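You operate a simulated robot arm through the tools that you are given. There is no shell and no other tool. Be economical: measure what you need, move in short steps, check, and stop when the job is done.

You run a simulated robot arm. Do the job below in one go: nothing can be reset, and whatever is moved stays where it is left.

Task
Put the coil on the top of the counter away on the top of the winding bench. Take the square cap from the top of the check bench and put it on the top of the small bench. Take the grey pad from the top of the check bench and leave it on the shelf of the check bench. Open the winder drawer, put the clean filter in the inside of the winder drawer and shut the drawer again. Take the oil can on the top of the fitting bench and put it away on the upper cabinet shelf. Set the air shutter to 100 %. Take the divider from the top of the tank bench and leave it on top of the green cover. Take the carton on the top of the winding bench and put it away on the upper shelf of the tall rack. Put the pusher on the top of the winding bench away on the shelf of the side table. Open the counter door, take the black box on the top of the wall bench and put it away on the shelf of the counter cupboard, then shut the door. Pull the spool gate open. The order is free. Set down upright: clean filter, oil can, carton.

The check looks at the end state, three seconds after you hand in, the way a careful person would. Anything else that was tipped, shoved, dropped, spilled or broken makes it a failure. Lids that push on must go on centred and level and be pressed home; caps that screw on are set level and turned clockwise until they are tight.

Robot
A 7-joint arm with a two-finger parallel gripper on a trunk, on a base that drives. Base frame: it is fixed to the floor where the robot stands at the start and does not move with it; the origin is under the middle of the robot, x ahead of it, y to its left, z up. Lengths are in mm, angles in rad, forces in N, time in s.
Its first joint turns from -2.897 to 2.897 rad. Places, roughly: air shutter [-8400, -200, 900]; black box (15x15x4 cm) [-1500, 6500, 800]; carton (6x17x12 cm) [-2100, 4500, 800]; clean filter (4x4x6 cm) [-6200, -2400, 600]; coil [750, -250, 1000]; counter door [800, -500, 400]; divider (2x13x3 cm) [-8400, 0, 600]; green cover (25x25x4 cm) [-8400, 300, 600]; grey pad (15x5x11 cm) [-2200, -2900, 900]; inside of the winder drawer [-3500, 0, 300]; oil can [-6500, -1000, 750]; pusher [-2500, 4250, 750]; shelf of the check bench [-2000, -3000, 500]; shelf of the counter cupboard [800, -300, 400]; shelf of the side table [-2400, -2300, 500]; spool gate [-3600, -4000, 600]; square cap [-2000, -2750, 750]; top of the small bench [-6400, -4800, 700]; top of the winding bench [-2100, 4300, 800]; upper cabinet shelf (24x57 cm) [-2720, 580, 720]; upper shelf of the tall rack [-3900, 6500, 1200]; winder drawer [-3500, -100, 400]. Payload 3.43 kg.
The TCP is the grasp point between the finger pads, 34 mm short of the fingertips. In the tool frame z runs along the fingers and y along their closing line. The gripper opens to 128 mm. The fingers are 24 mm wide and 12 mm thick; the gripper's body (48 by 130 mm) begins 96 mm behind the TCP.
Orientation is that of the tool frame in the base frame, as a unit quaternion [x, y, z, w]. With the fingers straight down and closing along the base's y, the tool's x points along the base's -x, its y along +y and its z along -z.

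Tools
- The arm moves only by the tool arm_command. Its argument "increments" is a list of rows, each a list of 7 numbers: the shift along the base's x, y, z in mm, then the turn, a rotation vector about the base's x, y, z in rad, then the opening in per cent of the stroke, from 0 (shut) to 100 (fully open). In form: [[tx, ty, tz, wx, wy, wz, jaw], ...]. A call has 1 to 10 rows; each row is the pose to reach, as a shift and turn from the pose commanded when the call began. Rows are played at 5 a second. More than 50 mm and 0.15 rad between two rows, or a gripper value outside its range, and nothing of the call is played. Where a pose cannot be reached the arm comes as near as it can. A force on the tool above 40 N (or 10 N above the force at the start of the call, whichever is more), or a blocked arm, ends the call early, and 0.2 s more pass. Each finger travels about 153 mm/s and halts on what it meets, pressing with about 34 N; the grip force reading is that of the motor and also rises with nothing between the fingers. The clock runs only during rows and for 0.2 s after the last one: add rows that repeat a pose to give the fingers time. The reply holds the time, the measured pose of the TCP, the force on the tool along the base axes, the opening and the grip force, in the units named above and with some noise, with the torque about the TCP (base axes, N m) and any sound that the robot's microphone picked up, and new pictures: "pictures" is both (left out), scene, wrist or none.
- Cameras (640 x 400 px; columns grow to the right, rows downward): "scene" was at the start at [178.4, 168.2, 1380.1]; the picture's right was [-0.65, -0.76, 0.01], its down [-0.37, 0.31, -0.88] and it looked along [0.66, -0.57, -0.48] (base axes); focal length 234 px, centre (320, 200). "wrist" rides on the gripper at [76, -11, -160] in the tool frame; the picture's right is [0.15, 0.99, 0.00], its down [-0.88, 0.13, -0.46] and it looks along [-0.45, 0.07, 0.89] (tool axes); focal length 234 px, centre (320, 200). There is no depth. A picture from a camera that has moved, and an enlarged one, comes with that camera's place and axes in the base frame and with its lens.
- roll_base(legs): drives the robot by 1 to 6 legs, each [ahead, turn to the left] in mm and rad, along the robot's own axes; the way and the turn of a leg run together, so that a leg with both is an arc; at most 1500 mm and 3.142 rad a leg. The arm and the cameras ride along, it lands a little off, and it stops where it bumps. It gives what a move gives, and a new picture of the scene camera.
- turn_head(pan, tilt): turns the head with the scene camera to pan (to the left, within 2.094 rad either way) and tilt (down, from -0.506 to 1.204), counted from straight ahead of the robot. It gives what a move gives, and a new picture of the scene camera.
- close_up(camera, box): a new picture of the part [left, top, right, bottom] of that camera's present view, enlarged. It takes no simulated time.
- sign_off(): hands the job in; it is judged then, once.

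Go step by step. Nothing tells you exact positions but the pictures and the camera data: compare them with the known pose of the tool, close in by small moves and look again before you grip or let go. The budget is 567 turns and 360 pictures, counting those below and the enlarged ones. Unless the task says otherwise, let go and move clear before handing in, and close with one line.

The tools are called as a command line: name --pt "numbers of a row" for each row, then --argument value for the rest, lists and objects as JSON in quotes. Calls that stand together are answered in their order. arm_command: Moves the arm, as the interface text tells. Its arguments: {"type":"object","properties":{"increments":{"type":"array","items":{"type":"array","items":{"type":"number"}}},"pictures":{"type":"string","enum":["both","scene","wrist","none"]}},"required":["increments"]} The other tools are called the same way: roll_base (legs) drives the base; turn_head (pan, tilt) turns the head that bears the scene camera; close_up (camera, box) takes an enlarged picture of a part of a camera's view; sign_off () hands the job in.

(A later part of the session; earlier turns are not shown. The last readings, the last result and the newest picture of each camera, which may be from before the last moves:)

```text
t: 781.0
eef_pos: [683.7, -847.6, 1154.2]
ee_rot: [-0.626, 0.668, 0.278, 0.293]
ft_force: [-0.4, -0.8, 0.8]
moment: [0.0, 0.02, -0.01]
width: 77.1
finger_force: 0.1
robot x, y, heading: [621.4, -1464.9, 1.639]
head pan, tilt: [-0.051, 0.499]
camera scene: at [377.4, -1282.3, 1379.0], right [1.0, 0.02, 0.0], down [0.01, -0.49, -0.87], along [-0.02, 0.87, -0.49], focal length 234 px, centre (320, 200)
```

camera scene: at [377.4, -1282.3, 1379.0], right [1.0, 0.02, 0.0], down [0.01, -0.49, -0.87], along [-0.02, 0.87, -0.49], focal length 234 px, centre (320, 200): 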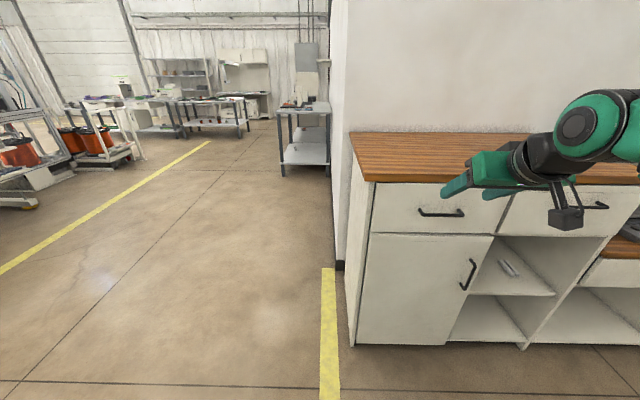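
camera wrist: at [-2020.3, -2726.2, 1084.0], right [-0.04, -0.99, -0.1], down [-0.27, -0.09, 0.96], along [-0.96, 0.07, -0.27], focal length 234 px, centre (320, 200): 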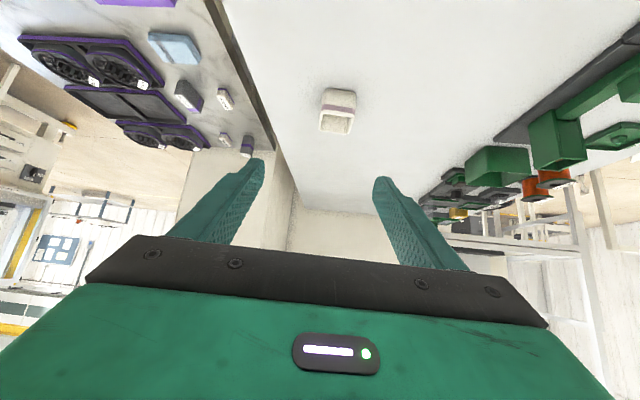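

The door is at the left with a vertical handle at its right side (≈ [970, -590, 642]), hinged on the left. I'll reposition to the right of its swing.

roll_base --legs '[[0, -1.639], [430, 0], [0, 1.6], [-150, 0]]'

arm_command --pt "-10 30 -30 0 0 0 60" --pt "-20 65 -60 0 0 0 60" --pt "-30 100 -90 0 0 0 60" --pt "-40 135 -120 0 0 0 60" --pt "-50 170 -150 0 0 0 60" --pt "-60 200 -185 0 0 0 60" --pt "-70 225 -220 0 0 0 60" --pt "-80 245 -260 0 0 0 60" --pt "-80 245 -300 0 0 0 60" --pt "-80 245 -300 0 0 0 60" --pictures "wrist"

```text
t: 793.7
eef_pos: [1133.8, -1019.5, 1162.5]
ee_rot: [-0.616, 0.673, 0.279, 0.301]
ft_force: [0.0, 0.0, -0.3]
moment: [-0.04, -0.04, -0.06]
width: 76.8
finger_force: 0.0
robot x, y, heading: [1066.3, -1622.6, 1.616]
head pan, tilt: [-0.051, 0.499]
camera scene: at [826.2, -1433.7, 1379.0], right [1.0, 0.0, 0.0], down [0.0, -0.49, -0.87], along [0.0, 0.87, -0.49], focal length 234 px, centre (320, 200)
```

scene: 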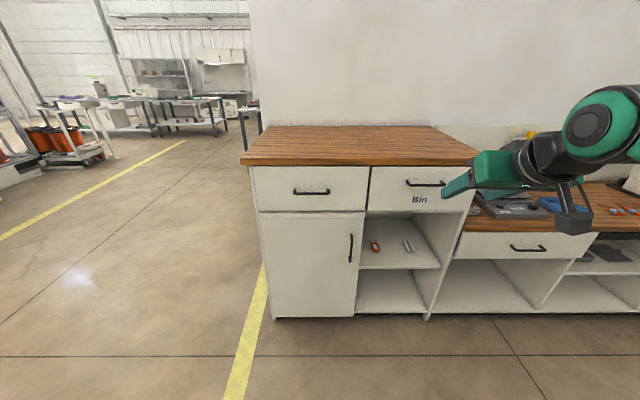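

```text
t: 795.9
eef_pos: [1056.0, -791.7, 869.8]
ee_rot: [-0.614, 0.671, 0.283, 0.303]
ft_force: [-0.4, 0.3, -1.1]
moment: [0.02, 0.03, 0.0]
width: 76.7
finger_force: 0.0
robot x, y, heading: [1066.3, -1620.1, 1.617]
head pan, tilt: [-0.051, 0.499]
camera wrist: at [1053.2, -961.2, 914.7], right [-0.99, -0.01, -0.1], down [-0.1, 0.24, 0.96], along [0.01, 0.97, -0.24], focal length 234 px, centre (320, 200)
```

wrist: 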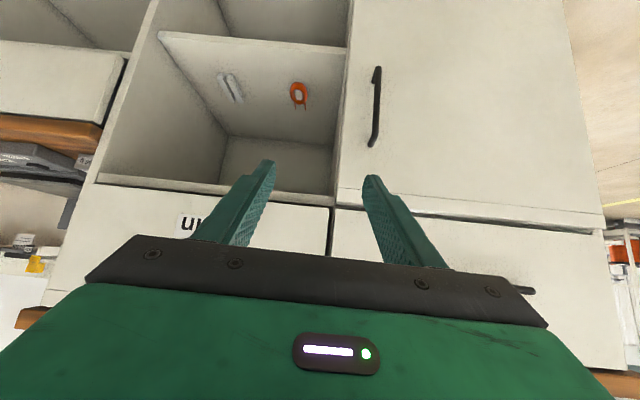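

Handle pinpointed near [969, -598, 648]. Approaching along the tool axis and gripping it.

arm_command --pt "-25 20 -32 0 0 0 50" --pt "-52 42 -66 0 0 0 50" --pt "-87 73 -100 0 0 0 50" --pt "-87 73 -115 0 0 0 50" --pt "-87 105 -143 0 0 0 50" --pt "-87 138 -172 0 0 0 50" --pt "-87 165 -196 0 0 0 50" --pt "-87 185 -214 0 0 0 50" --pt "-87 185 -214 0 0 0 50" --pictures "wrist"

```text
refused: row 3 steps farther than a row can; nothing moved
```

arm_command --pt "-22 18 -28 0 0 0 50" --pt "-45 37 -56 0 0 0 50" --pt "-68 56 -84 0 0 0 50" --pt "-87 73 -112 0 0 0 50" --pt "-87 105 -143 0 0 0 50" --pt "-87 138 -172 0 0 0 50" --pt "-87 165 -196 0 0 0 50" --pt "-87 185 -214 0 0 0 50" --pt "-87 185 -214 0 0 0 50" --pictures "wrist"

```text
t: 797.9
eef_pos: [969.3, -604.0, 654.3]
ee_rot: [-0.614, 0.671, 0.283, 0.304]
ft_force: [1.0, -0.5, 0.3]
moment: [0.0, 0.02, -0.01]
width: 64.1
finger_force: 0.0
robot x, y, heading: [1062.2, -1619.3, 1.613]
head pan, tilt: [-0.051, 0.499]
camera wrist: at [967.1, -774.5, 700.4], right [-0.99, -0.01, -0.1], down [-0.1, 0.24, 0.96], along [0.02, 0.97, -0.24], focal length 234 px, centre (320, 200)
```

wrist: 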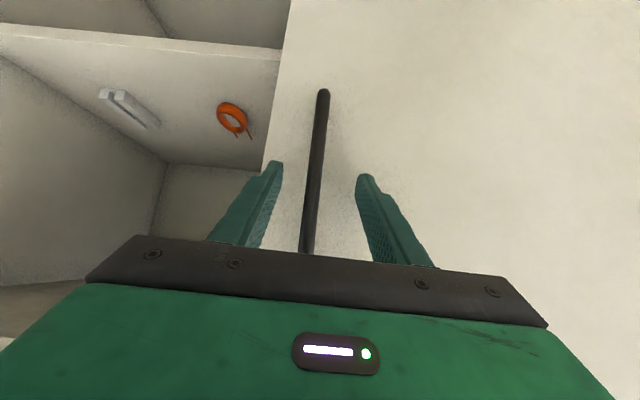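

The handle is between the fingers. Closing and pulling the door open along its arc.

arm_command --pt "0 0 0 0 0 0 20" --pt "0 0 0 0 0 0 0" --pt "0 0 0 0 0 0 0" --pt "-1 -12 0 0 0 -0.03 0" --pt "-4 -34 0 0 0 -0.08 0" --pt "-12 -68 0 0 0 -0.15 0" --pt "-22 -102 0 0 0 -0.2 0" --pt "-36 -136 0 0 0 -0.25 0" --pt "-52 -168 0 0 0 -0.3 0" --pt "-70 -196 0 0 0 -0.35 0" --pictures "wrist"

```text
t: 799.2
eef_pos: [967.2, -654.6, 661.3]
ee_rot: [-0.581, 0.7, 0.266, 0.318]
ft_force: [-10.8, 4.4, -38.4]
moment: [-0.52, -1.01, 0.07]
width: 11.5
finger_force: 44.9
robot x, y, heading: [1063.9, -1627.3, 1.622]
head pan, tilt: [-0.051, 0.499]
stopped in row 6: the force on the tool passed its limit at 41 N (the readings are from after the stop); the commanded pose is now the measured one
camera wrist: at [947.4, -825.0, 707.5], right [-0.99, 0.09, -0.11], down [-0.08, 0.25, 0.96], along [0.11, 0.96, -0.24], focal length 234 px, centre (320, 200)
```

wrist: 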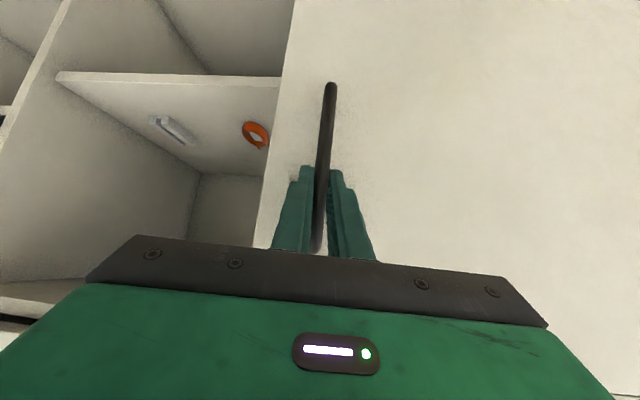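

The door is moving. Unloading the vertical force and continuing along the arc in smaller steps.

arm_command --pt "-2 0 -6 0 0 0 0" --pt "-5 -12 -7 0 0 -0.02 0" --pt "-10 -30 -7 0 0 -0.05 0" --pt "-16 -48 -7 0 0 -0.08 0" --pt "-24 -66 -7 0 0 -0.11 0" --pt "-32 -84 -7 0 0 -0.14 0" --pt "-42 -102 -7 0 0 -0.17 0" --pt "-52 -119 -7 0 0 -0.2 0" --pt "-63 -136 -7 0 0 -0.23 0" --pt "-75 -152 -7 0 0 -0.26 0" --pictures "none"

```text
t: 801.3
eef_pos: [904.8, -797.4, 668.2]
ee_rot: [-0.495, 0.759, 0.234, 0.352]
ft_force: [-22.2, 19.3, -36.7]
moment: [-1.02, -1.02, 0.17]
width: 12.1
finger_force: 45.2
robot x, y, heading: [1065.8, -1622.1, 1.614]
head pan, tilt: [-0.051, 0.499]
stopped in row 10: the force on the tool passed its limit at 51 N (the readings are from after the stop); the commanded pose is now the measured one
```

About 30° open. Relieving the load and continuing the arc toward 60°.

arm_command --pt "-4 3 -8 0 0 0 0" --pt "-12 -10 -10 0 0 0.03 0" --pt "-27 -34 -10 0 0 0.06 0" --pt "-42 -50 -10 0 0 0.09 0" --pt "-56 -66 -10 0 0 0.12 0" --pt "-71 -80 -10 0 0 0.15 0" --pt "-87 -93 -10 0 0 0.18 0" --pt "-103 -105 -10 0 0 0.21 0" --pt "-119 -117 -10 0 0 0.24 0" --pt "-136 -127 -10 0 0 0.27 0" --pictures "none"

```text
t: 803.5
eef_pos: [773.2, -927.2, 662.5]
ee_rot: [-0.588, 0.687, 0.279, 0.323]
ft_force: [0.3, 1.1, 18.8]
moment: [-0.57, -0.17, 0.13]
width: 11.6
finger_force: 44.5
robot x, y, heading: [1061.2, -1626.3, 1.614]
head pan, tilt: [-0.051, 0.499]
```

Door about 55° open. Continuing to about 80°.

arm_command --pt "0 0 4 0 0 0 0" --pt "-17 -9 4 0 0 0.03 0" --pt "-35 -16 4 0 0 0.06 0" --pt "-53 -22 4 0 0 0.09 0" --pt "-71 -27 4 0 0 0.12 0" --pt "-89 -31 4 0 0 0.15 0" --pt "-107 -35 4 0 0 0.18 0" --pt "-125 -38 4 0 0 0.21 0" --pt "-143 -40 4 0 0 0.24 0" --pt "-160 -41 4 0 0 0.27 0" --pictures "none"

```text
t: 804.4
eef_pos: [727.6, -956.8, 669.4]
ee_rot: [-0.616, 0.662, 0.293, 0.312]
ft_force: [-11.0, 23.8, -20.3]
moment: [-0.6, 0.1, 0.16]
width: 11.4
finger_force: 44.5
robot x, y, heading: [1065.6, -1626.1, 1.61]
head pan, tilt: [-0.051, 0.499]
stopped in row 4: the force on the tool passed its limit at 48 N (the readings are from after the stop); the commanded pose is now the measured one
```

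arm_command --pt "-4 7 -6 0 0 0 0" --pt "-15 6 -7 0 0 0.02 0" --pt "-28 2 -7 0 0 0.05 0" --pt "-41 -3 -7 0 0 0.08 0" --pt "-54 -7 -7 0 0 0.11 0" --pt "-67 -10 -7 0 0 0.14 0" --pt "-80 -13 -7 0 0 0.17 0" --pt "-93 -15 -7 0 0 0.2 0" --pt "-107 -17 -7 0 0 0.23 0" --pt "-120 -18 -7 0 0 0.26 0" --pictures "none"

```text
t: 806.6
eef_pos: [609.3, -976.1, 663.1]
ee_rot: [0.697, -0.576, -0.33, -0.272]
ft_force: [2.2, -18.0, -12.9]
moment: [0.18, -0.26, -0.1]
width: 11.9
finger_force: 44.9
robot x, y, heading: [1065.1, -1623.7, 1.618]
head pan, tilt: [-0.051, 0.499]
```

Door about 80° open. Releasing the handle and backing away.

arm_command --pt "0 -2 1 0 0 0 20" --pt "0 -2 1 0 0 0 45" --pt "0 -2 1 0 0 0 50" --pt "8 -30 25 0 0 0 50" --pt "16 -62 52 0 0 0 50" --pt "30 -85 90 0 0 0 50" --pt "60 -95 125 0 0 0 50" --pt "95 -95 160 0 0 0 50" --pt "130 -95 195 0 0 0 50" --pt "165 -95 225 0 0 0 50" --pictures "scene"

```text
t: 808.8
eef_pos: [773.6, -1069.2, 887.7]
ee_rot: [0.696, -0.577, -0.329, -0.272]
ft_force: [-0.7, -0.4, 0.2]
moment: [0.02, 0.01, -0.01]
width: 64.0
finger_force: 0.0
robot x, y, heading: [1067.9, -1623.2, 1.615]
head pan, tilt: [-0.051, 0.499]
camera scene: at [825.9, -1433.0, 1378.8], right [1.0, 0.0, 0.0], down [0.0, -0.49, -0.87], along [0.0, 0.87, -0.49], focal length 234 px, centre (320, 200)
```

scene: 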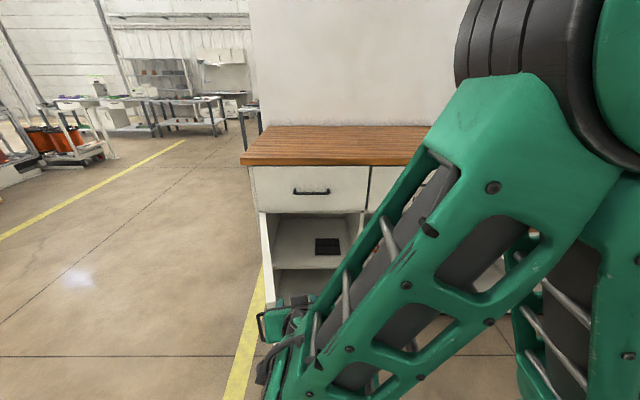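

The cupboard is open. Tucking the arm and driving to the wall bench for the black box.

arm_command --pt "15 0 40 0 0 -0.05 60" --pt "30 5 80 0 0 -0.1 60" --pt "50 10 120 0 0 -0.15 60" --pt "75 15 160 0 0 -0.2 60" --pt "105 20 195 0 0 -0.2 60" --pt "140 25 225 0 0 -0.2 60" --pt "175 30 255 0 0 -0.2 60" --pt "210 30 275 0 0 -0.2 60" --pt "210 30 275 0 0 -0.2 60" --pictures "none"

roll_base --legs '[[0, 1.527], [1500, 0], [430, 0], [0, -1.571], [1500, 0], [1500, 0]]'

```text
t: 810.8
eef_pos: [984.3, -1039.1, 1166.1]
ee_rot: [-0.635, 0.643, 0.301, 0.304]
ft_force: [-0.2, 0.4, 0.0]
moment: [0.0, 0.02, -0.02]
width: 76.6
finger_force: 0.1
robot x, y, heading: [1066.2, -1623.6, 1.619]
head pan, tilt: [-0.051, 0.499]
```

```text
t: 843.3
eef_pos: [-882.3, 1955.4, 1165.8]
ee_rot: [-0.622, 0.656, 0.295, 0.31]
ft_force: [0.1, 1.0, 0.0]
moment: [-0.02, 0.02, 0.0]
width: 76.9
finger_force: 0.0
robot x, y, heading: [-826.4, 1371.9, 1.579]
head pan, tilt: [-0.051, 0.499]
camera scene: at [-1055.4, 1566.9, 1379.0], right [1.0, -0.05, 0.0], down [-0.02, -0.49, -0.87], along [0.04, 0.87, -0.49], focal length 234 px, centre (320, 200)
```

scene: 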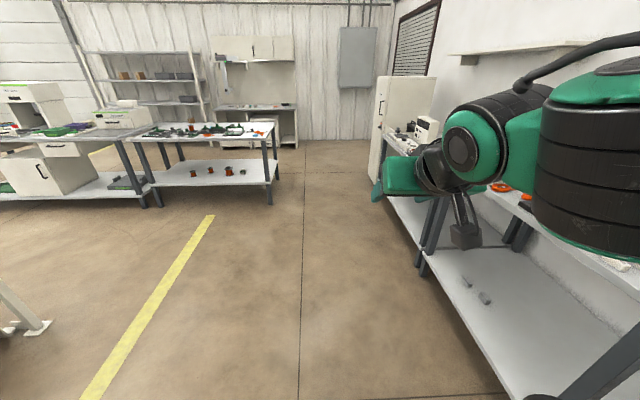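

roll_base --legs '[[1500, 0], [1500, 0], [1150, 0], [0, 1.563], [660, 0], [0, -1.571]]'

```text
t: 875.5
eef_pos: [-1345.2, 6147.6, 1172.9]
ee_rot: [-0.589, 0.682, 0.284, 0.327]
ft_force: [0.4, -0.3, 0.4]
moment: [-0.05, -0.01, -0.01]
width: 76.9
finger_force: 0.0
robot x, y, heading: [-1354.9, 5574.1, 1.482]
head pan, tilt: [-0.051, 0.499]
camera scene: at [-1566.3, 5793.1, 1379.0], right [0.99, -0.14, 0.0], down [-0.07, -0.49, -0.87], along [0.12, 0.86, -0.49], focal length 234 px, centre (320, 200)
```

scene: 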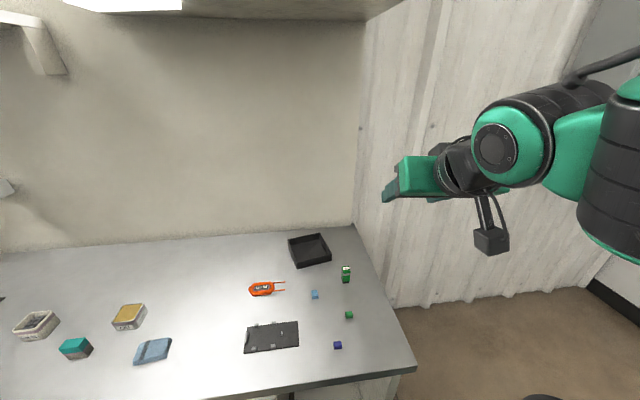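

The black box is an open tray near [-1510, 6480], yawed about 0.17 rad. I'll bring the gripper above its right wall.

arm_command --pt "-10 28 -25 0 0 0.04 50" --pt "-20 56 -50 0 0 0.08 50" --pt "-30 84 -75 0 0 0.12 50" --pt "-40 112 -100 0 0 0.16 50" --pt "-50 140 -125 0 0 0.2 50" --pt "-60 168 -150 0 0 0.24 50" --pt "-70 196 -175 0 0 0.28 50" --pt "-80 222 -205 0 0 0.32 50" --pt "-90 240 -235 0 0 0.32 50" --pt "-90 240 -235 0 0 0.32 50" --pictures "wrist"

```text
t: 877.7
eef_pos: [-1437.1, 6372.6, 945.1]
ee_rot: [0.689, -0.577, -0.338, -0.281]
ft_force: [0.1, -0.2, 0.2]
moment: [0.01, -0.01, 0.05]
width: 64.1
finger_force: 0.0
robot x, y, heading: [-1354.5, 5574.7, 1.486]
head pan, tilt: [-0.051, 0.499]
camera wrist: at [-1395.0, 6205.4, 982.9], right [-0.96, -0.26, -0.11], down [-0.16, 0.16, 0.98], along [-0.24, 0.95, -0.19], focal length 234 px, centre (320, 200)
```

wrist: 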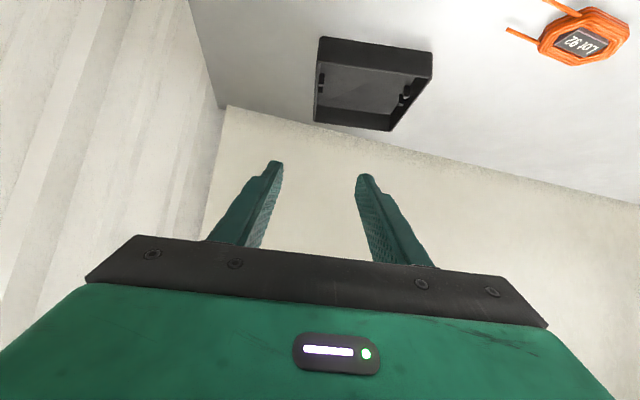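

The bench top is z ≈ 739 and the tray's right wall mid at [-1446, 6522]. Going above the wall, then straddling it.

arm_command --pt "-2 35 -15 0 0 0 36" --pt "-4 75 -30 0 0 0 36" --pt "-7 115 -50 0 0 0 36" --pt "-9 149 -75 0 0 0 36" --pt "-9 149 -110 0 0 0 36" --pt "-9 149 -130 0 0 0 36" --pt "-9 149 -130 0 0 0 36" --pictures "wrist"

```text
t: 879.3
eef_pos: [-1444.1, 6520.5, 814.1]
ee_rot: [0.689, -0.577, -0.339, -0.28]
ft_force: [0.8, -0.1, 0.2]
moment: [0.02, 0.0, 0.05]
width: 45.9
finger_force: 0.0
robot x, y, heading: [-1352.8, 5572.4, 1.484]
head pan, tilt: [-0.051, 0.499]
camera wrist: at [-1402.2, 6353.2, 851.0], right [-0.96, -0.26, -0.11], down [-0.16, 0.16, 0.98], along [-0.24, 0.95, -0.19], focal length 234 px, centre (320, 200)
```

wrist: 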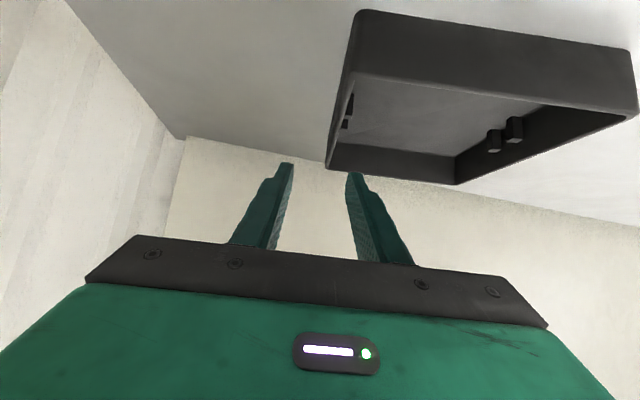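

Shifting 8 mm onto the wall line, descending and gripping it.

arm_command --pt "-8 0 0 0 0 0.03 36" --pt "-8 0 -14 0 0 0.03 36" --pt "-8 0 -26 0 0 0.03 36" --pt "-8 0 -34 0 0 0.03 36" --pt "-8 0 -38 0 0 0.03 36" --pt "-8 0 -38 0 0 0.03 20" --pt "-8 0 -38 0 0 0.03 0" --pt "-8 0 -38 0 0 0.03 0" --pictures "wrist"

```text
t: 881.1
eef_pos: [-1452.6, 6522.0, 775.3]
ee_rot: [0.696, -0.568, -0.342, -0.276]
ft_force: [0.1, 0.3, 0.5]
moment: [0.12, -0.09, -0.01]
width: 3.4
finger_force: 33.6
robot x, y, heading: [-1355.0, 5572.2, 1.484]
head pan, tilt: [-0.051, 0.499]
camera wrist: at [-1404.5, 6355.6, 813.1], right [-0.95, -0.29, -0.11], down [-0.16, 0.15, 0.98], along [-0.27, 0.94, -0.19], focal length 234 px, centre (320, 200)
```

wrist: 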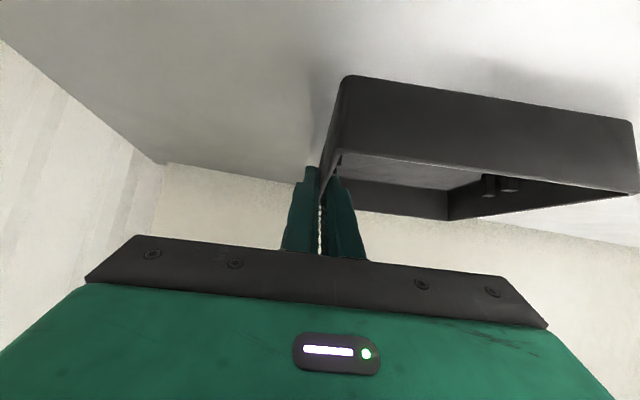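

The wall (3.4 mm) is clamped. Lifting slowly and drawing back.

arm_command --pt "0 0 4 0 0 0 0" --pt "0 0 12 0 0 0 0" --pt "0 0 24 0 0 0 0" --pt "0 0 40 0 0 0 0" --pt "0 0 60 0 0 0 0" --pt "0 -10 82 0 0 0 0" --pt "0 -25 104 0 0 0 0" --pt "0 -45 126 0 0 0 0" --pt "0 -70 148 0 0 0 0" --pt "0 -95 168 0 0 0 0" --pictures "wrist"

```text
t: 883.3
eef_pos: [-1452.3, 6428.1, 944.6]
ee_rot: [0.697, -0.567, -0.342, -0.276]
ft_force: [0.1, 0.1, -2.7]
moment: [0.04, -0.06, 0.01]
width: 3.3
finger_force: 34.2
robot x, y, heading: [-1352.2, 5571.4, 1.482]
head pan, tilt: [-0.051, 0.499]
camera wrist: at [-1404.5, 6261.4, 981.9], right [-0.95, -0.29, -0.11], down [-0.16, 0.15, 0.98], along [-0.27, 0.94, -0.19], focal length 234 px, centre (320, 200)
```

wrist: 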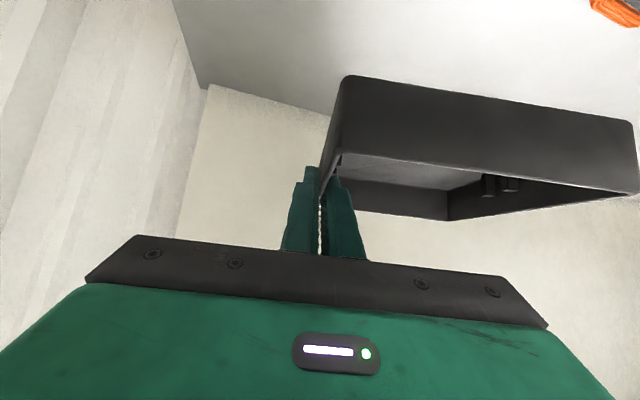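

Held level. Tucking and driving back to the counter.

arm_command --pt "0 -30 25 0 0 0 0" --pt "5 -60 50 0 0 0 0" --pt "10 -90 75 0 0 0 0" --pt "15 -120 100 0 0 0 0" --pt "20 -150 125 0 0 0 0" --pt "25 -180 150 0 0 0 0" --pt "30 -210 175 0 0 0 0" --pt "35 -235 195 0 0 0 0" --pt "40 -255 210 0 0 0 0" --pictures "none"

roll_base --legs '[[0, -1.482], [500, 0], [0, -1.571], [1500, 0], [1500, 0], [1500, 0]]'

```text
t: 885.3
eef_pos: [-1412.1, 6170.3, 1153.6]
ee_rot: [0.696, -0.567, -0.342, -0.277]
ft_force: [-0.4, -0.1, -1.2]
moment: [0.03, -0.1, 0.0]
width: 3.4
finger_force: 34.0
robot x, y, heading: [-1358.5, 5572.5, 1.481]
head pan, tilt: [-0.051, 0.499]
```

```text
t: 918.2
eef_pos: [-863.3, 472.2, 1154.2]
ee_rot: [0.549, 0.711, -0.267, 0.348]
ft_force: [-0.4, 0.1, -0.7]
moment: [-0.03, 0.06, 0.0]
width: 3.6
finger_force: 33.8
robot x, y, heading: [-950.8, 1062.9, -1.607]
head pan, tilt: [-0.051, 0.499]
camera scene: at [-726.1, 858.1, 1379.0], right [-1.0, 0.09, 0.0], down [0.04, 0.49, -0.87], along [-0.08, -0.87, -0.49], focal length 234 px, centre (320, 200)
```

scene: 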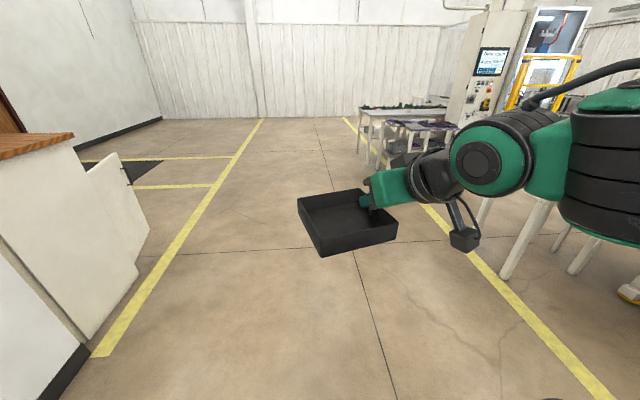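

roll_base --legs '[[0, 0.055], [1500, 0], [1200, 0], [0, 1.552], [1500, 0], [330, 0]]'

```text
t: 945.1
eef_pos: [1521.5, -1473.4, 1159.9]
ee_rot: [-0.137, 0.885, 0.068, 0.439]
ft_force: [-0.5, 0.2, -0.9]
moment: [-0.05, -0.03, -0.03]
width: 3.8
finger_force: 33.7
robot x, y, heading: [946.3, -1588.4, 0.009]
head pan, tilt: [-0.051, 0.499]
camera scene: at [1143.2, -1355.8, 1379.0], right [-0.04, -1.0, 0.0], down [-0.49, 0.02, -0.87], along [0.87, -0.03, -0.49], focal length 234 px, centre (320, 200)
```

scene: 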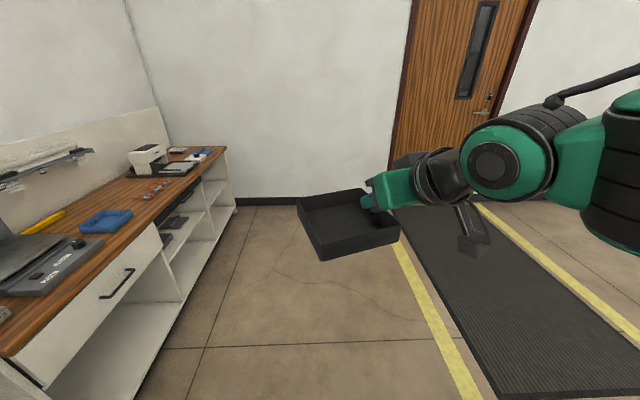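

roll_base --legs '[[0, 1.562], [110, 0]]'

```text
t: 950.5
eef_pos: [860.7, -912.6, 1168.5]
ee_rot: [0.709, -0.544, -0.355, -0.276]
ft_force: [-0.3, -0.5, -0.7]
moment: [0.04, -0.09, -0.05]
width: 3.5
finger_force: 34.2
robot x, y, heading: [958.5, -1478.5, 1.534]
head pan, tilt: [-0.051, 0.499]
camera scene: at [734.8, -1270.5, 1379.0], right [1.0, -0.08, 0.0], down [-0.04, -0.49, -0.87], along [0.07, 0.87, -0.49], focal length 234 px, centre (320, 200)
```

scene: 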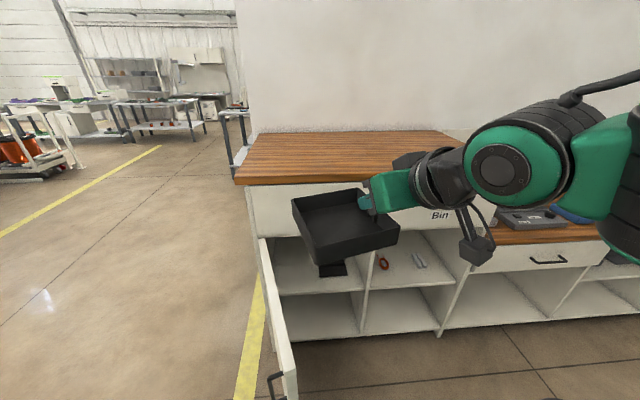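

The cupboard's left part of the shelf (x 600–790, z ≈ 490) is free beside another dark tray. Squaring the tray and lowering it in front of the opening.

arm_command --pt "-8 22 0 0 0 -0.03 0" --pt "-16 46 0 0 0 -0.06 0" --pt "-24 70 0 0 0 -0.09 0" --pt "-32 94 0 0 0 -0.12 0" --pt "-40 118 -5 0 0 -0.15 0" --pt "-48 142 -15 0 0 -0.18 0" --pt "-56 166 -30 0 0 -0.21 0" --pt "-64 188 -50 0 0 -0.24 0" --pt "-71 205 -75 0 0 -0.262 0" --pt "-71 207 -110 0 0 -0.262 0" --pictures "none"

arm_command --pt "0 0 -45 0 0 0 0" --pt "0 0 -90 0 0 0 0" --pt "0 0 -135 0 0 0 0" --pt "0 0 -180 0 0 0 0" --pt "0 0 -225 0 0 0 0" --pt "0 0 -270 0 0 0 0" --pt "0 0 -315 0 0 0 0" --pt "0 0 -360 0 0 0 0" --pt "0 0 -405 0 0 0 0" --pt "0 0 -450 0 0 0 0"

```text
t: 952.7
eef_pos: [789.3, -722.4, 1062.8]
ee_rot: [0.63, -0.629, -0.319, -0.325]
ft_force: [0.4, 0.2, -0.7]
moment: [0.01, -0.06, 0.04]
width: 3.3
finger_force: 34.1
robot x, y, heading: [955.3, -1481.7, 1.539]
head pan, tilt: [-0.051, 0.499]
```

```text
t: 954.9
eef_pos: [789.5, -720.2, 613.1]
ee_rot: [0.631, -0.628, -0.321, -0.325]
ft_force: [-0.3, -0.5, 0.4]
moment: [0.01, -0.1, -0.01]
width: 3.3
finger_force: 33.7
robot x, y, heading: [955.0, -1479.4, 1.535]
head pan, tilt: [-0.051, 0.499]
camera scene: at [735.0, -1270.7, 1379.1], right [1.0, -0.09, 0.0], down [-0.04, -0.49, -0.87], along [0.07, 0.87, -0.49], focal length 234 px, centre (320, 200)
camera wrist: at [800.5, -893.9, 644.5], right [-0.99, -0.08, -0.13], down [-0.14, 0.14, 0.98], along [-0.06, 0.99, -0.15], focal length 234 px, centre (320, 200)
```

scene: 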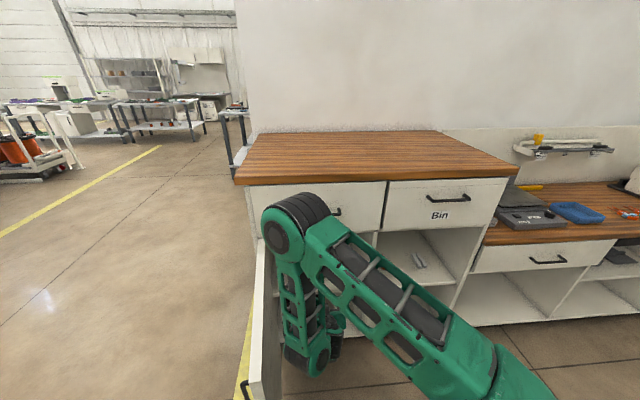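
wrist: 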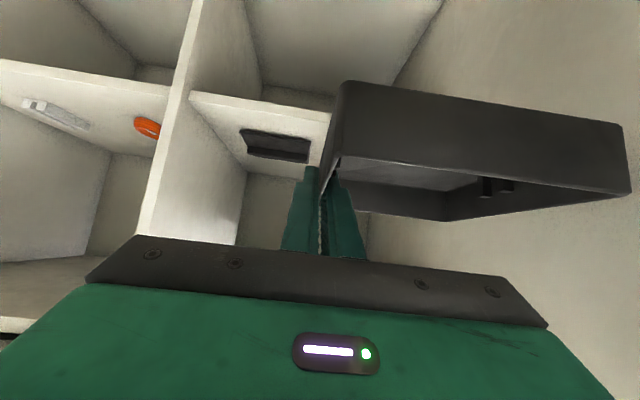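

The shelf edge resolves to y ≈ -520, z ≈ 445. Lowering a bit more and sliding the tray in.

arm_command --pt "0 0 -40 0 0 0 0" --pt "-4 20 -80 0 0 0 0" --pt "-8 60 -88 0 0 0 0" --pt "-12 100 -88 0 0 0 0" --pt "-16 140 -88 0 0 0 0" --pt "-19 180 -88 0 0 0 0" --pt "-20 220 -88 0 0 0 0" --pt "-20 260 -88 0 0 0 0" --pt "-20 292 -88 0 0 0 0" --pt "-20 292 -88 0 0 0 0" --pictures "wrist"

```text
t: 957.1
eef_pos: [769.4, -430.1, 526.4]
ee_rot: [0.631, -0.629, -0.319, -0.324]
ft_force: [0.4, 0.5, -0.8]
moment: [0.03, -0.08, -0.01]
width: 3.5
finger_force: 34.3
robot x, y, heading: [961.3, -1476.7, 1.534]
head pan, tilt: [-0.051, 0.499]
camera wrist: at [780.8, -603.9, 558.1], right [-0.99, -0.08, -0.13], down [-0.14, 0.15, 0.98], along [-0.06, 0.99, -0.16], focal length 234 px, centre (320, 200)
```

wrist: 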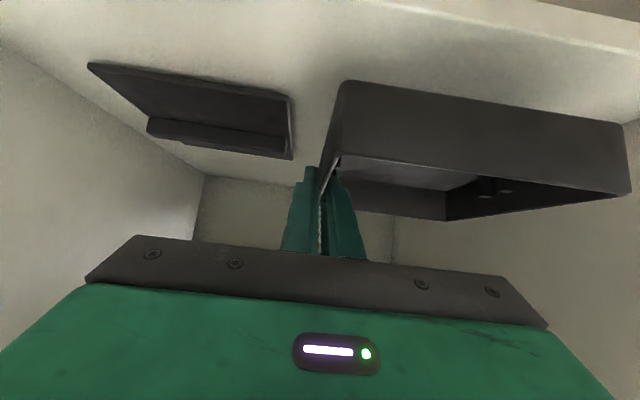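

Inside with clearance. Lowering to the shelf.

arm_command --pt "0 0 -12 0 0 0 0" --pt "0 0 -22 0 0 0 0" --pt "0 0 -28 0 0 0 0" --pt "0 0 -32 0 0 0 0" --pt "0 0 -36 0 0 0 0" --pt "0 0 -39 0 0 0 0" --pt "0 0 -42 0 0 0 0" --pictures "none"

```text
t: 958.7
eef_pos: [768.7, -427.8, 486.9]
ee_rot: [0.63, -0.628, -0.321, -0.325]
ft_force: [-0.8, 3.3, 13.0]
moment: [-0.95, 0.21, -0.01]
width: 3.7
finger_force: 34.2
robot x, y, heading: [958.6, -1478.5, 1.53]
head pan, tilt: [-0.051, 0.499]
```

Near edge touched first; correcting the pitch by -0.039 rad and settling it.

arm_command --pt "0 0 4 0 0 0 0" --pt "0 0 5 -0.02 0 0 0" --pt "0 0 5 -0.039 0 0 0" --pt "0 0 3 -0.039 0 0 0" --pt "0 0 1 -0.039 0 0 0" --pt "0 0 0 -0.039 0 0 0" --pt "0 0 0 -0.039 0 0 0" --pictures "none"

```text
t: 960.3
eef_pos: [767.8, -427.3, 486.6]
ee_rot: [0.636, -0.634, -0.309, -0.313]
ft_force: [-0.5, -1.3, 17.3]
moment: [0.99, 0.22, 0.1]
width: 3.4
finger_force: 34.5
robot x, y, heading: [959.0, -1477.5, 1.536]
head pan, tilt: [-0.051, 0.499]
```

arm_command --pt "0 0 1 0.015 0 0 0" --pt "0 0 1 0.015 0 0 8" --pt "0 0 1 0.015 0 0 14" --pt "0 0 10 0.015 0 0 14" --pt "0 -12 28 0.015 0 0 14" --pt "0 -45 55 0.015 0 0 14" --pt "0 -85 80 0.015 0 0 14" --pt "2 -130 95 0.015 0 0 14" --pt "5 -175 105 0.015 0 0 14" --pt "8 -220 110 0.015 0 0 14" --pictures "wrist"

```text
t: 962.5
eef_pos: [778.7, -648.6, 593.1]
ee_rot: [0.634, -0.633, -0.311, -0.317]
ft_force: [-0.2, 0.0, 0.1]
moment: [-0.04, 0.02, 0.01]
width: 17.8
finger_force: 0.0
robot x, y, heading: [959.4, -1478.4, 1.534]
head pan, tilt: [-0.051, 0.499]
camera wrist: at [789.9, -821.1, 628.4], right [-0.99, -0.09, -0.12], down [-0.14, 0.17, 0.98], along [-0.06, 0.98, -0.18], focal length 234 px, centre (320, 200)
```

wrist: 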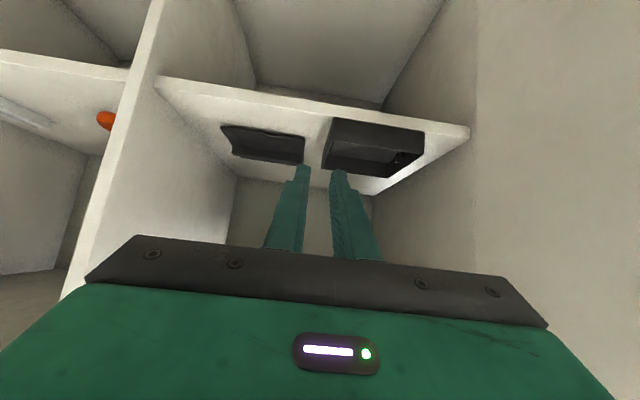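

The tray sits on the cupboard shelf. Now to shut the door: raising the arm clear, backing up, and then regripping the handle.

arm_command --pt "5 -40 10 0 0 0 30" --pt "10 -80 30 0 0 0 50" --pt "10 -100 75 0 0 0 50" --pt "10 -110 120 0 0 0 50" --pt "10 -110 165 0 0 0.03 50" --pt "5 -110 210 0 0 0.06 50" --pt "0 -110 255 0 0 0.1 50" --pt "-10 -110 300 0 0 0.14 50" --pt "-20 -110 340 0 0 0.19 50" --pt "-30 -115 380 0 0 0.19 50" --pictures "none"

roll_base --legs '[[-230, 0]]'

```text
t: 964.7
eef_pos: [748.9, -765.1, 973.3]
ee_rot: [0.692, -0.569, -0.341, -0.286]
ft_force: [0.0, 0.0, 1.0]
moment: [0.03, 0.01, 0.02]
width: 64.2
finger_force: 0.1
robot x, y, heading: [958.2, -1476.3, 1.535]
head pan, tilt: [-0.051, 0.499]
```

```text
t: 966.5
eef_pos: [737.5, -999.2, 973.1]
ee_rot: [0.692, -0.569, -0.341, -0.286]
ft_force: [-0.3, -0.3, -0.5]
moment: [-0.04, -0.02, 0.0]
width: 64.1
finger_force: 0.1
robot x, y, heading: [951.0, -1712.0, 1.538]
head pan, tilt: [-0.051, 0.499]
camera scene: at [726.4, -1506.1, 1379.0], right [1.0, -0.08, 0.0], down [-0.04, -0.49, -0.87], along [0.07, 0.87, -0.49], focal length 234 px, centre (320, 200)
```

scene: 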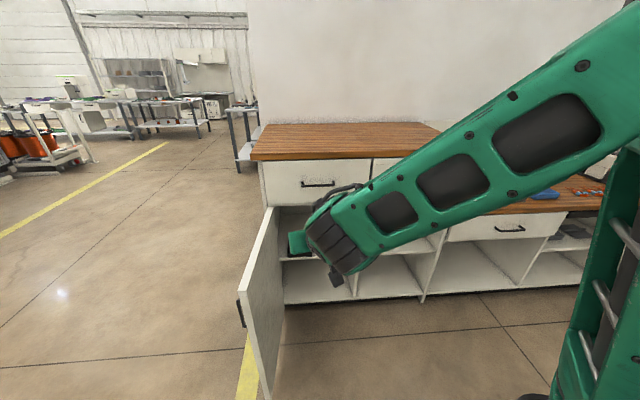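

The door has swung to about 100° open (free edge near [527, -1003]). I'll straddle its free edge from the south, above the handle, and sweep it shut. Moving to a pre-position first.

arm_command --pt "-25 -12 0 0 0 0 75" --pt "-55 -24 -5 0 0 0 75" --pt "-85 -36 -15 0 0 0 75" --pt "-115 -50 -25 0 0 0 75" --pt "-145 -64 -40 0 0 0 75" --pt "-172 -76 -60 0 0 0 75" --pt "-195 -86 -85 0 0 0 75" --pt "-200 -88 -115 0 0 0 75" --pt "-200 -88 -130 0 0 0 75" --pictures "wrist"

```text
t: 968.5
eef_pos: [537.9, -1100.9, 853.0]
ee_rot: [0.689, -0.567, -0.345, -0.291]
ft_force: [-0.2, 0.1, 1.0]
moment: [-0.02, 0.01, -0.01]
width: 96.0
finger_force: 0.1
robot x, y, heading: [951.4, -1715.5, 1.538]
head pan, tilt: [-0.051, 0.499]
camera wrist: at [582.6, -1268.7, 885.7], right [-0.95, -0.27, -0.13], down [-0.17, 0.13, 0.98], along [-0.25, 0.95, -0.17], focal length 234 px, centre (320, 200)
```

wrist: 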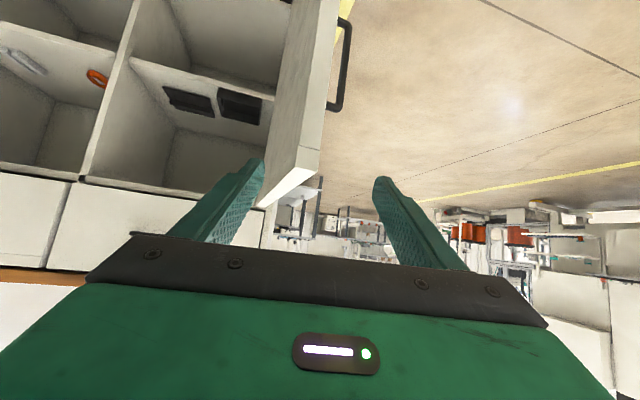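

Well centred on the panel edge. Moving in to straddle it.

arm_command --pt "-2 20 -35 0 0 0 75" --pt "-4 45 -65 0 0 0 75" --pt "-6 72 -80 0 0 0 75" --pt "-6 98 -83 0 0 0 75" --pt "-6 100 -83 0 0 0 60" --pt "10 98 -83 0 0 0 60" --pt "30 94 -83 0 0 0 60" --pt "55 88 -83 0 0 0 60" --pt "80 82 -83 0 0 0 60" --pt "105 78 -83 0 0 0 60" --pictures "none"

```text
t: 970.7
eef_pos: [644.2, -1020.8, 769.0]
ee_rot: [0.69, -0.566, -0.345, -0.291]
ft_force: [-0.6, 1.1, 0.2]
moment: [0.04, 0.04, 0.0]
width: 77.0
finger_force: 0.0
robot x, y, heading: [951.9, -1715.9, 1.542]
head pan, tilt: [-0.051, 0.499]
```

Sweeping further along the closing arc.

arm_command --pt "22 18 0 0 0 0 60" --pt "55 32 0 0 0 0 60" --pt "88 46 0 0 0 0 60" --pt "121 61 0 0 0 0 60" --pt "153 77 0 0 0 0 60" --pt "184 97 0 0 0 0 60" --pt "213 118 0 0 0 0 60" --pt "240 143 0 0 0 0 60" --pt "264 169 0 0 0 0 60" --pt "286 198 0 0 0 0 60" --pictures "scene"

```text
t: 972.9
eef_pos: [931.1, -822.9, 769.1]
ee_rot: [0.69, -0.566, -0.345, -0.291]
ft_force: [2.3, 0.3, 1.3]
moment: [-0.02, 0.0, -0.05]
width: 78.4
finger_force: 0.8
robot x, y, heading: [952.8, -1712.7, 1.539]
head pan, tilt: [-0.051, 0.499]
camera scene: at [726.2, -1506.0, 1378.9], right [1.0, -0.08, 0.0], down [-0.04, -0.49, -0.87], along [0.07, 0.87, -0.49], focal length 234 px, centre (320, 200)
```

scene: 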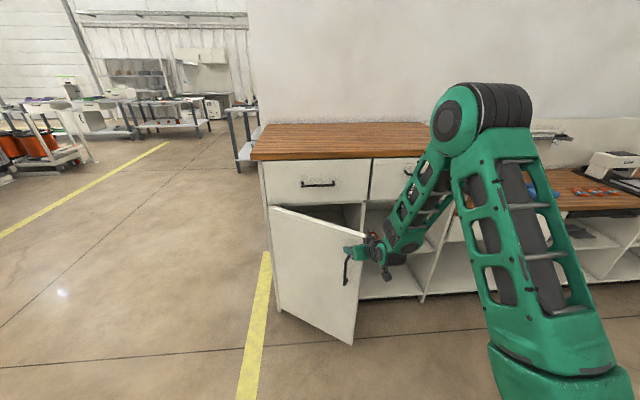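

The door is nearly closed. I'll withdraw from its edge, close the fingers, and push it shut from outside.

arm_command --pt "5 -25 8 0 0 0 60" --pt "10 -55 16 0 0 0 60" --pt "14 -90 25 0 0 0 60" --pt "14 -125 25 0 0 0 30" --pt "-15 -140 20 0 0 0 10" --pt "-50 -140 10 0 0 0 0" --pt "-70 -120 5 0 0 0 0" --pt "-70 -80 5 0 0 0 0" --pt "-68 -40 5 0 0 0 0" --pt "-64 0 5 0 0 0 0" --pictures "none"

arm_command --pt "4 25 0 0 0 0 0" --pt "8 55 0 0 0 0 0" --pt "12 85 0 0 0 0 0" --pt "16 115 0 0 0 0 0" --pt "18 145 0 0 0 0 0" --pt "20 170 0 0 0 0 0" --pt "20 190 0 0 0 0 0" --pt "20 205 0 0 0 0 0" --pt "20 218 0 0 0 0 0" --pt "20 228 0 0 0 0 0" --pictures "scene"

```text
t: 975.1
eef_pos: [863.9, -825.3, 774.6]
ee_rot: [0.691, -0.566, -0.344, -0.29]
ft_force: [-0.1, 0.4, 0.1]
moment: [-0.01, 0.01, -0.05]
width: 0.0
finger_force: 32.7
out of reach, approached as far as the arm can: row 5
robot x, y, heading: [955.9, -1712.7, 1.538]
head pan, tilt: [-0.051, 0.499]
```

```text
t: 977.3
eef_pos: [885.3, -597.1, 772.7]
ee_rot: [0.69, -0.567, -0.344, -0.291]
ft_force: [-0.1, 0.3, 0.0]
moment: [-0.01, -0.02, -0.05]
width: 0.0
finger_force: 33.1
robot x, y, heading: [952.9, -1710.4, 1.538]
head pan, tilt: [-0.051, 0.499]
camera scene: at [726.4, -1505.9, 1379.0], right [1.0, -0.08, 0.0], down [-0.04, -0.49, -0.87], along [0.07, 0.87, -0.49], focal length 234 px, centre (320, 200)
```

scene: 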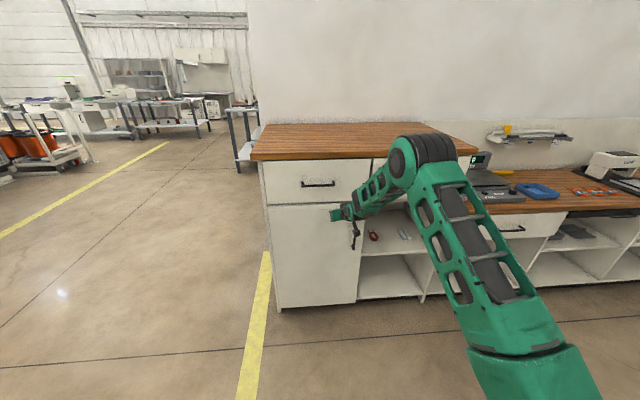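

Nearly closed. Pressing on a little to make sure it is fully shut.

arm_command --pt "0 6 0 0 0 0 0" --pt "0 12 0 0 0 0 0" --pt "0 18 0 0 0 0 0" --pt "0 24 0 0 0 0 0" --pt "0 30 0 0 0 0 0" --pictures "none"

```text
t: 977.6
eef_pos: [885.3, -603.9, 784.4]
ee_rot: [0.689, -0.565, -0.346, -0.293]
ft_force: [-0.1, 0.1, -1.2]
moment: [0.1, 0.0, 0.02]
width: 0.2
finger_force: 32.8
robot x, y, heading: [949.0, -1715.9, 1.541]
head pan, tilt: [-0.051, 0.499]
stopped in row 1: the force on the tool passed its limit at 55 N (the readings are from after the stop); the commanded pose is now the measured one
```

The door is shut (firm stop). Next is the winder drawer; tucking the arm and driving west through the corridor to see it.

arm_command --pt "0 -35 20 0 0 0 20" --pt "0 -75 45 0 0 0 40" --pt "0 -115 75 0 0 0 60" --pt "0 -155 110 0 0 0 60" --pt "0 -195 145 0 0 -0.05 60" --pt "0 -235 175 0 0 -0.1 60" --pt "0 -275 210 0 0 -0.15 60" --pt "0 -315 245 0 0 -0.2 60" --pt "0 -355 280 0 0 -0.2 60" --pt "5 -395 310 0 0 -0.2 60" --pictures "none"

arm_command --pt "5 -40 20 0 0 0 60" --pt "10 -80 40 0 0 0 60" --pt "10 -100 50 0 0 0 60" --pt "10 -100 50 0 0 0 60" --pictures "none"

roll_base --legs '[[0, 1.505], [1500, 0], [1450, 0], [0, 0.095], [1500, 0], [1000, 0]]'

```text
refused: row 4 steps farther than a row can; nothing moved
```

```text
t: 978.6
eef_pos: [895.9, -705.8, 835.0]
ee_rot: [0.689, -0.566, -0.345, -0.294]
ft_force: [-0.1, -0.5, 0.4]
moment: [-0.02, 0.01, 0.03]
width: 76.8
finger_force: 0.1
robot x, y, heading: [953.1, -1712.2, 1.545]
head pan, tilt: [-0.051, 0.499]
```

```text
t: 1009.9
eef_pos: [-5522.2, -1617.9, 835.7]
ee_rot: [0.884, 0.113, -0.451, 0.051]
ft_force: [0.4, -0.2, 0.5]
moment: [0.0, -0.01, 0.03]
width: 76.6
finger_force: 0.1
robot x, y, heading: [-4518.7, -1505.8, -3.125]
head pan, tilt: [-0.051, 0.499]
camera scene: at [-4711.3, -1741.8, 1379.0], right [0.03, 1.0, 0.0], down [0.49, -0.01, -0.87], along [-0.87, 0.02, -0.49], focal length 234 px, centre (320, 200)
```

scene: 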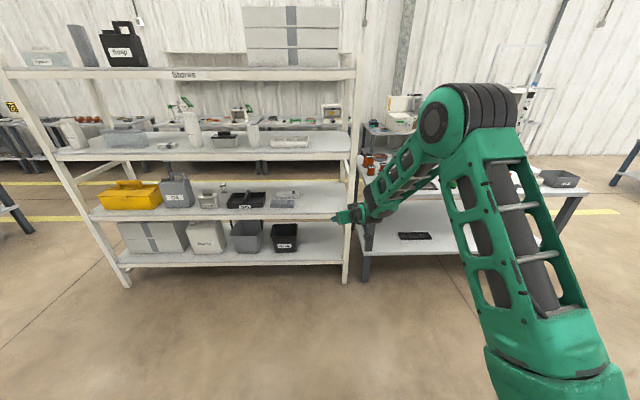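

I'm in front of the "Stores" rack; the clean filter should be on the third shelf near pixel (221, 194). Zooming there.

close_up --camera "scene" --box '[90, 165, 330, 260]'

```text
2.67 times, centred on (210, 212) of scene
camera zoom: at [-4711.3, -1741.8, 1379.0], right [0.03, 1.0, 0.0], down [0.49, -0.01, -0.87], along [-0.87, 0.02, -0.49], focal length 623 px, centre (613, 167)
```

zoom: 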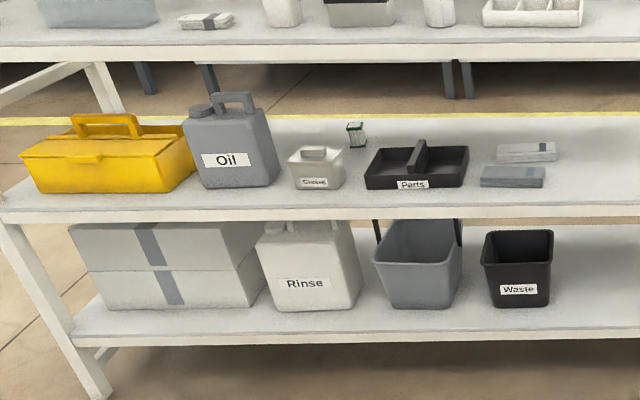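

The clean filter is the small green-ended block at the back of the third shelf, best reached from the rack's rear. First, though, the drawer must be opened: tucking the arm and going to the west side of the winder.

arm_command --pt "30 5 30 0 0 0 60" --pt "62 10 62 0 0 0 60" --pt "94 15 94 0 0 0 60" --pt "126 20 126 0 0 0 60" --pt "160 25 156 0 0 0 60" --pt "195 30 186 0 0 0 60" --pt "230 35 216 0 0 0 60" --pt "265 40 246 0 0 0 60" --pt "300 45 276 0 0 0 60" --pt "335 50 306 0 0 0 60" --pictures "none"

roll_base --legs '[[0, -1.58], [1100, 0], [0, -1.45]]'

```text
t: 1012.1
eef_pos: [-5177.0, -1567.7, 1153.6]
ee_rot: [0.882, 0.114, -0.455, 0.049]
ft_force: [-1.1, 0.5, -0.1]
moment: [0.0, -0.02, 0.03]
width: 76.7
finger_force: 0.1
robot x, y, heading: [-4518.2, -1506.2, -3.115]
head pan, tilt: [-0.051, 0.499]
```

```text
t: 1025.3
eef_pos: [-3969.5, -122.1, 1170.5]
ee_rot: [-0.281, 0.837, 0.138, 0.45]
ft_force: [-0.9, -0.1, 0.5]
moment: [-0.03, -0.05, -0.03]
width: 76.8
finger_force: 0.1
robot x, y, heading: [-4537.6, -394.1, 0.388]
head pan, tilt: [-0.051, 0.499]
stopped in leg 3: the force on the tool passed its limit at 55 N (the readings are from after the stop); the commanded pose is now the measured one
camera scene: at [-4438.4, -109.1, 1379.0], right [0.33, -0.94, 0.0], down [-0.46, -0.16, -0.87], along [0.82, 0.29, -0.49], focal length 234 px, centre (320, 200)
```

scene: 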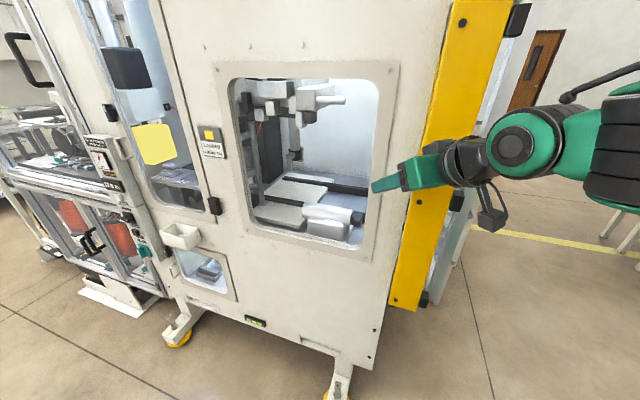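

The hand brushed the machine housing; backing off. The drawers are on its south face, so I'll drive round to stand in front of that.

roll_base --legs '[[-250, 0], [0, -0.9], [1454, 0], [0, 2.08]]'

```text
t: 1042.5
eef_pos: [-3553.8, -585.2, 1168.8]
ee_rot: [0.709, -0.527, -0.369, -0.29]
ft_force: [1.3, 0.4, 0.2]
moment: [0.01, -0.02, 0.02]
width: 76.7
finger_force: 0.1
robot x, y, heading: [-3472.4, -1208.3, 1.609]
head pan, tilt: [-0.051, 0.499]
camera scene: at [-3707.8, -1021.4, 1379.0], right [1.0, -0.02, 0.0], down [-0.01, -0.49, -0.87], along [0.01, 0.87, -0.49], focal length 234 px, centre (320, 200)
```

scene: 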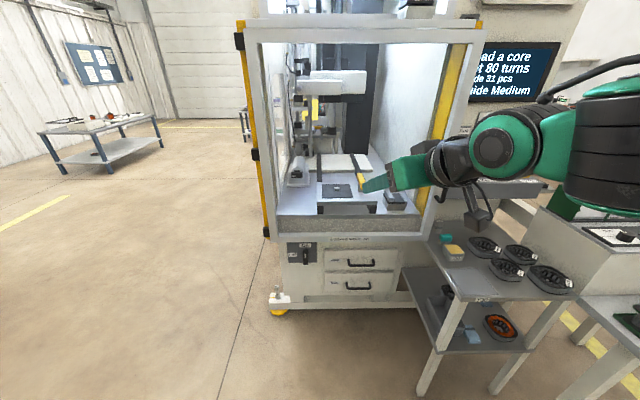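

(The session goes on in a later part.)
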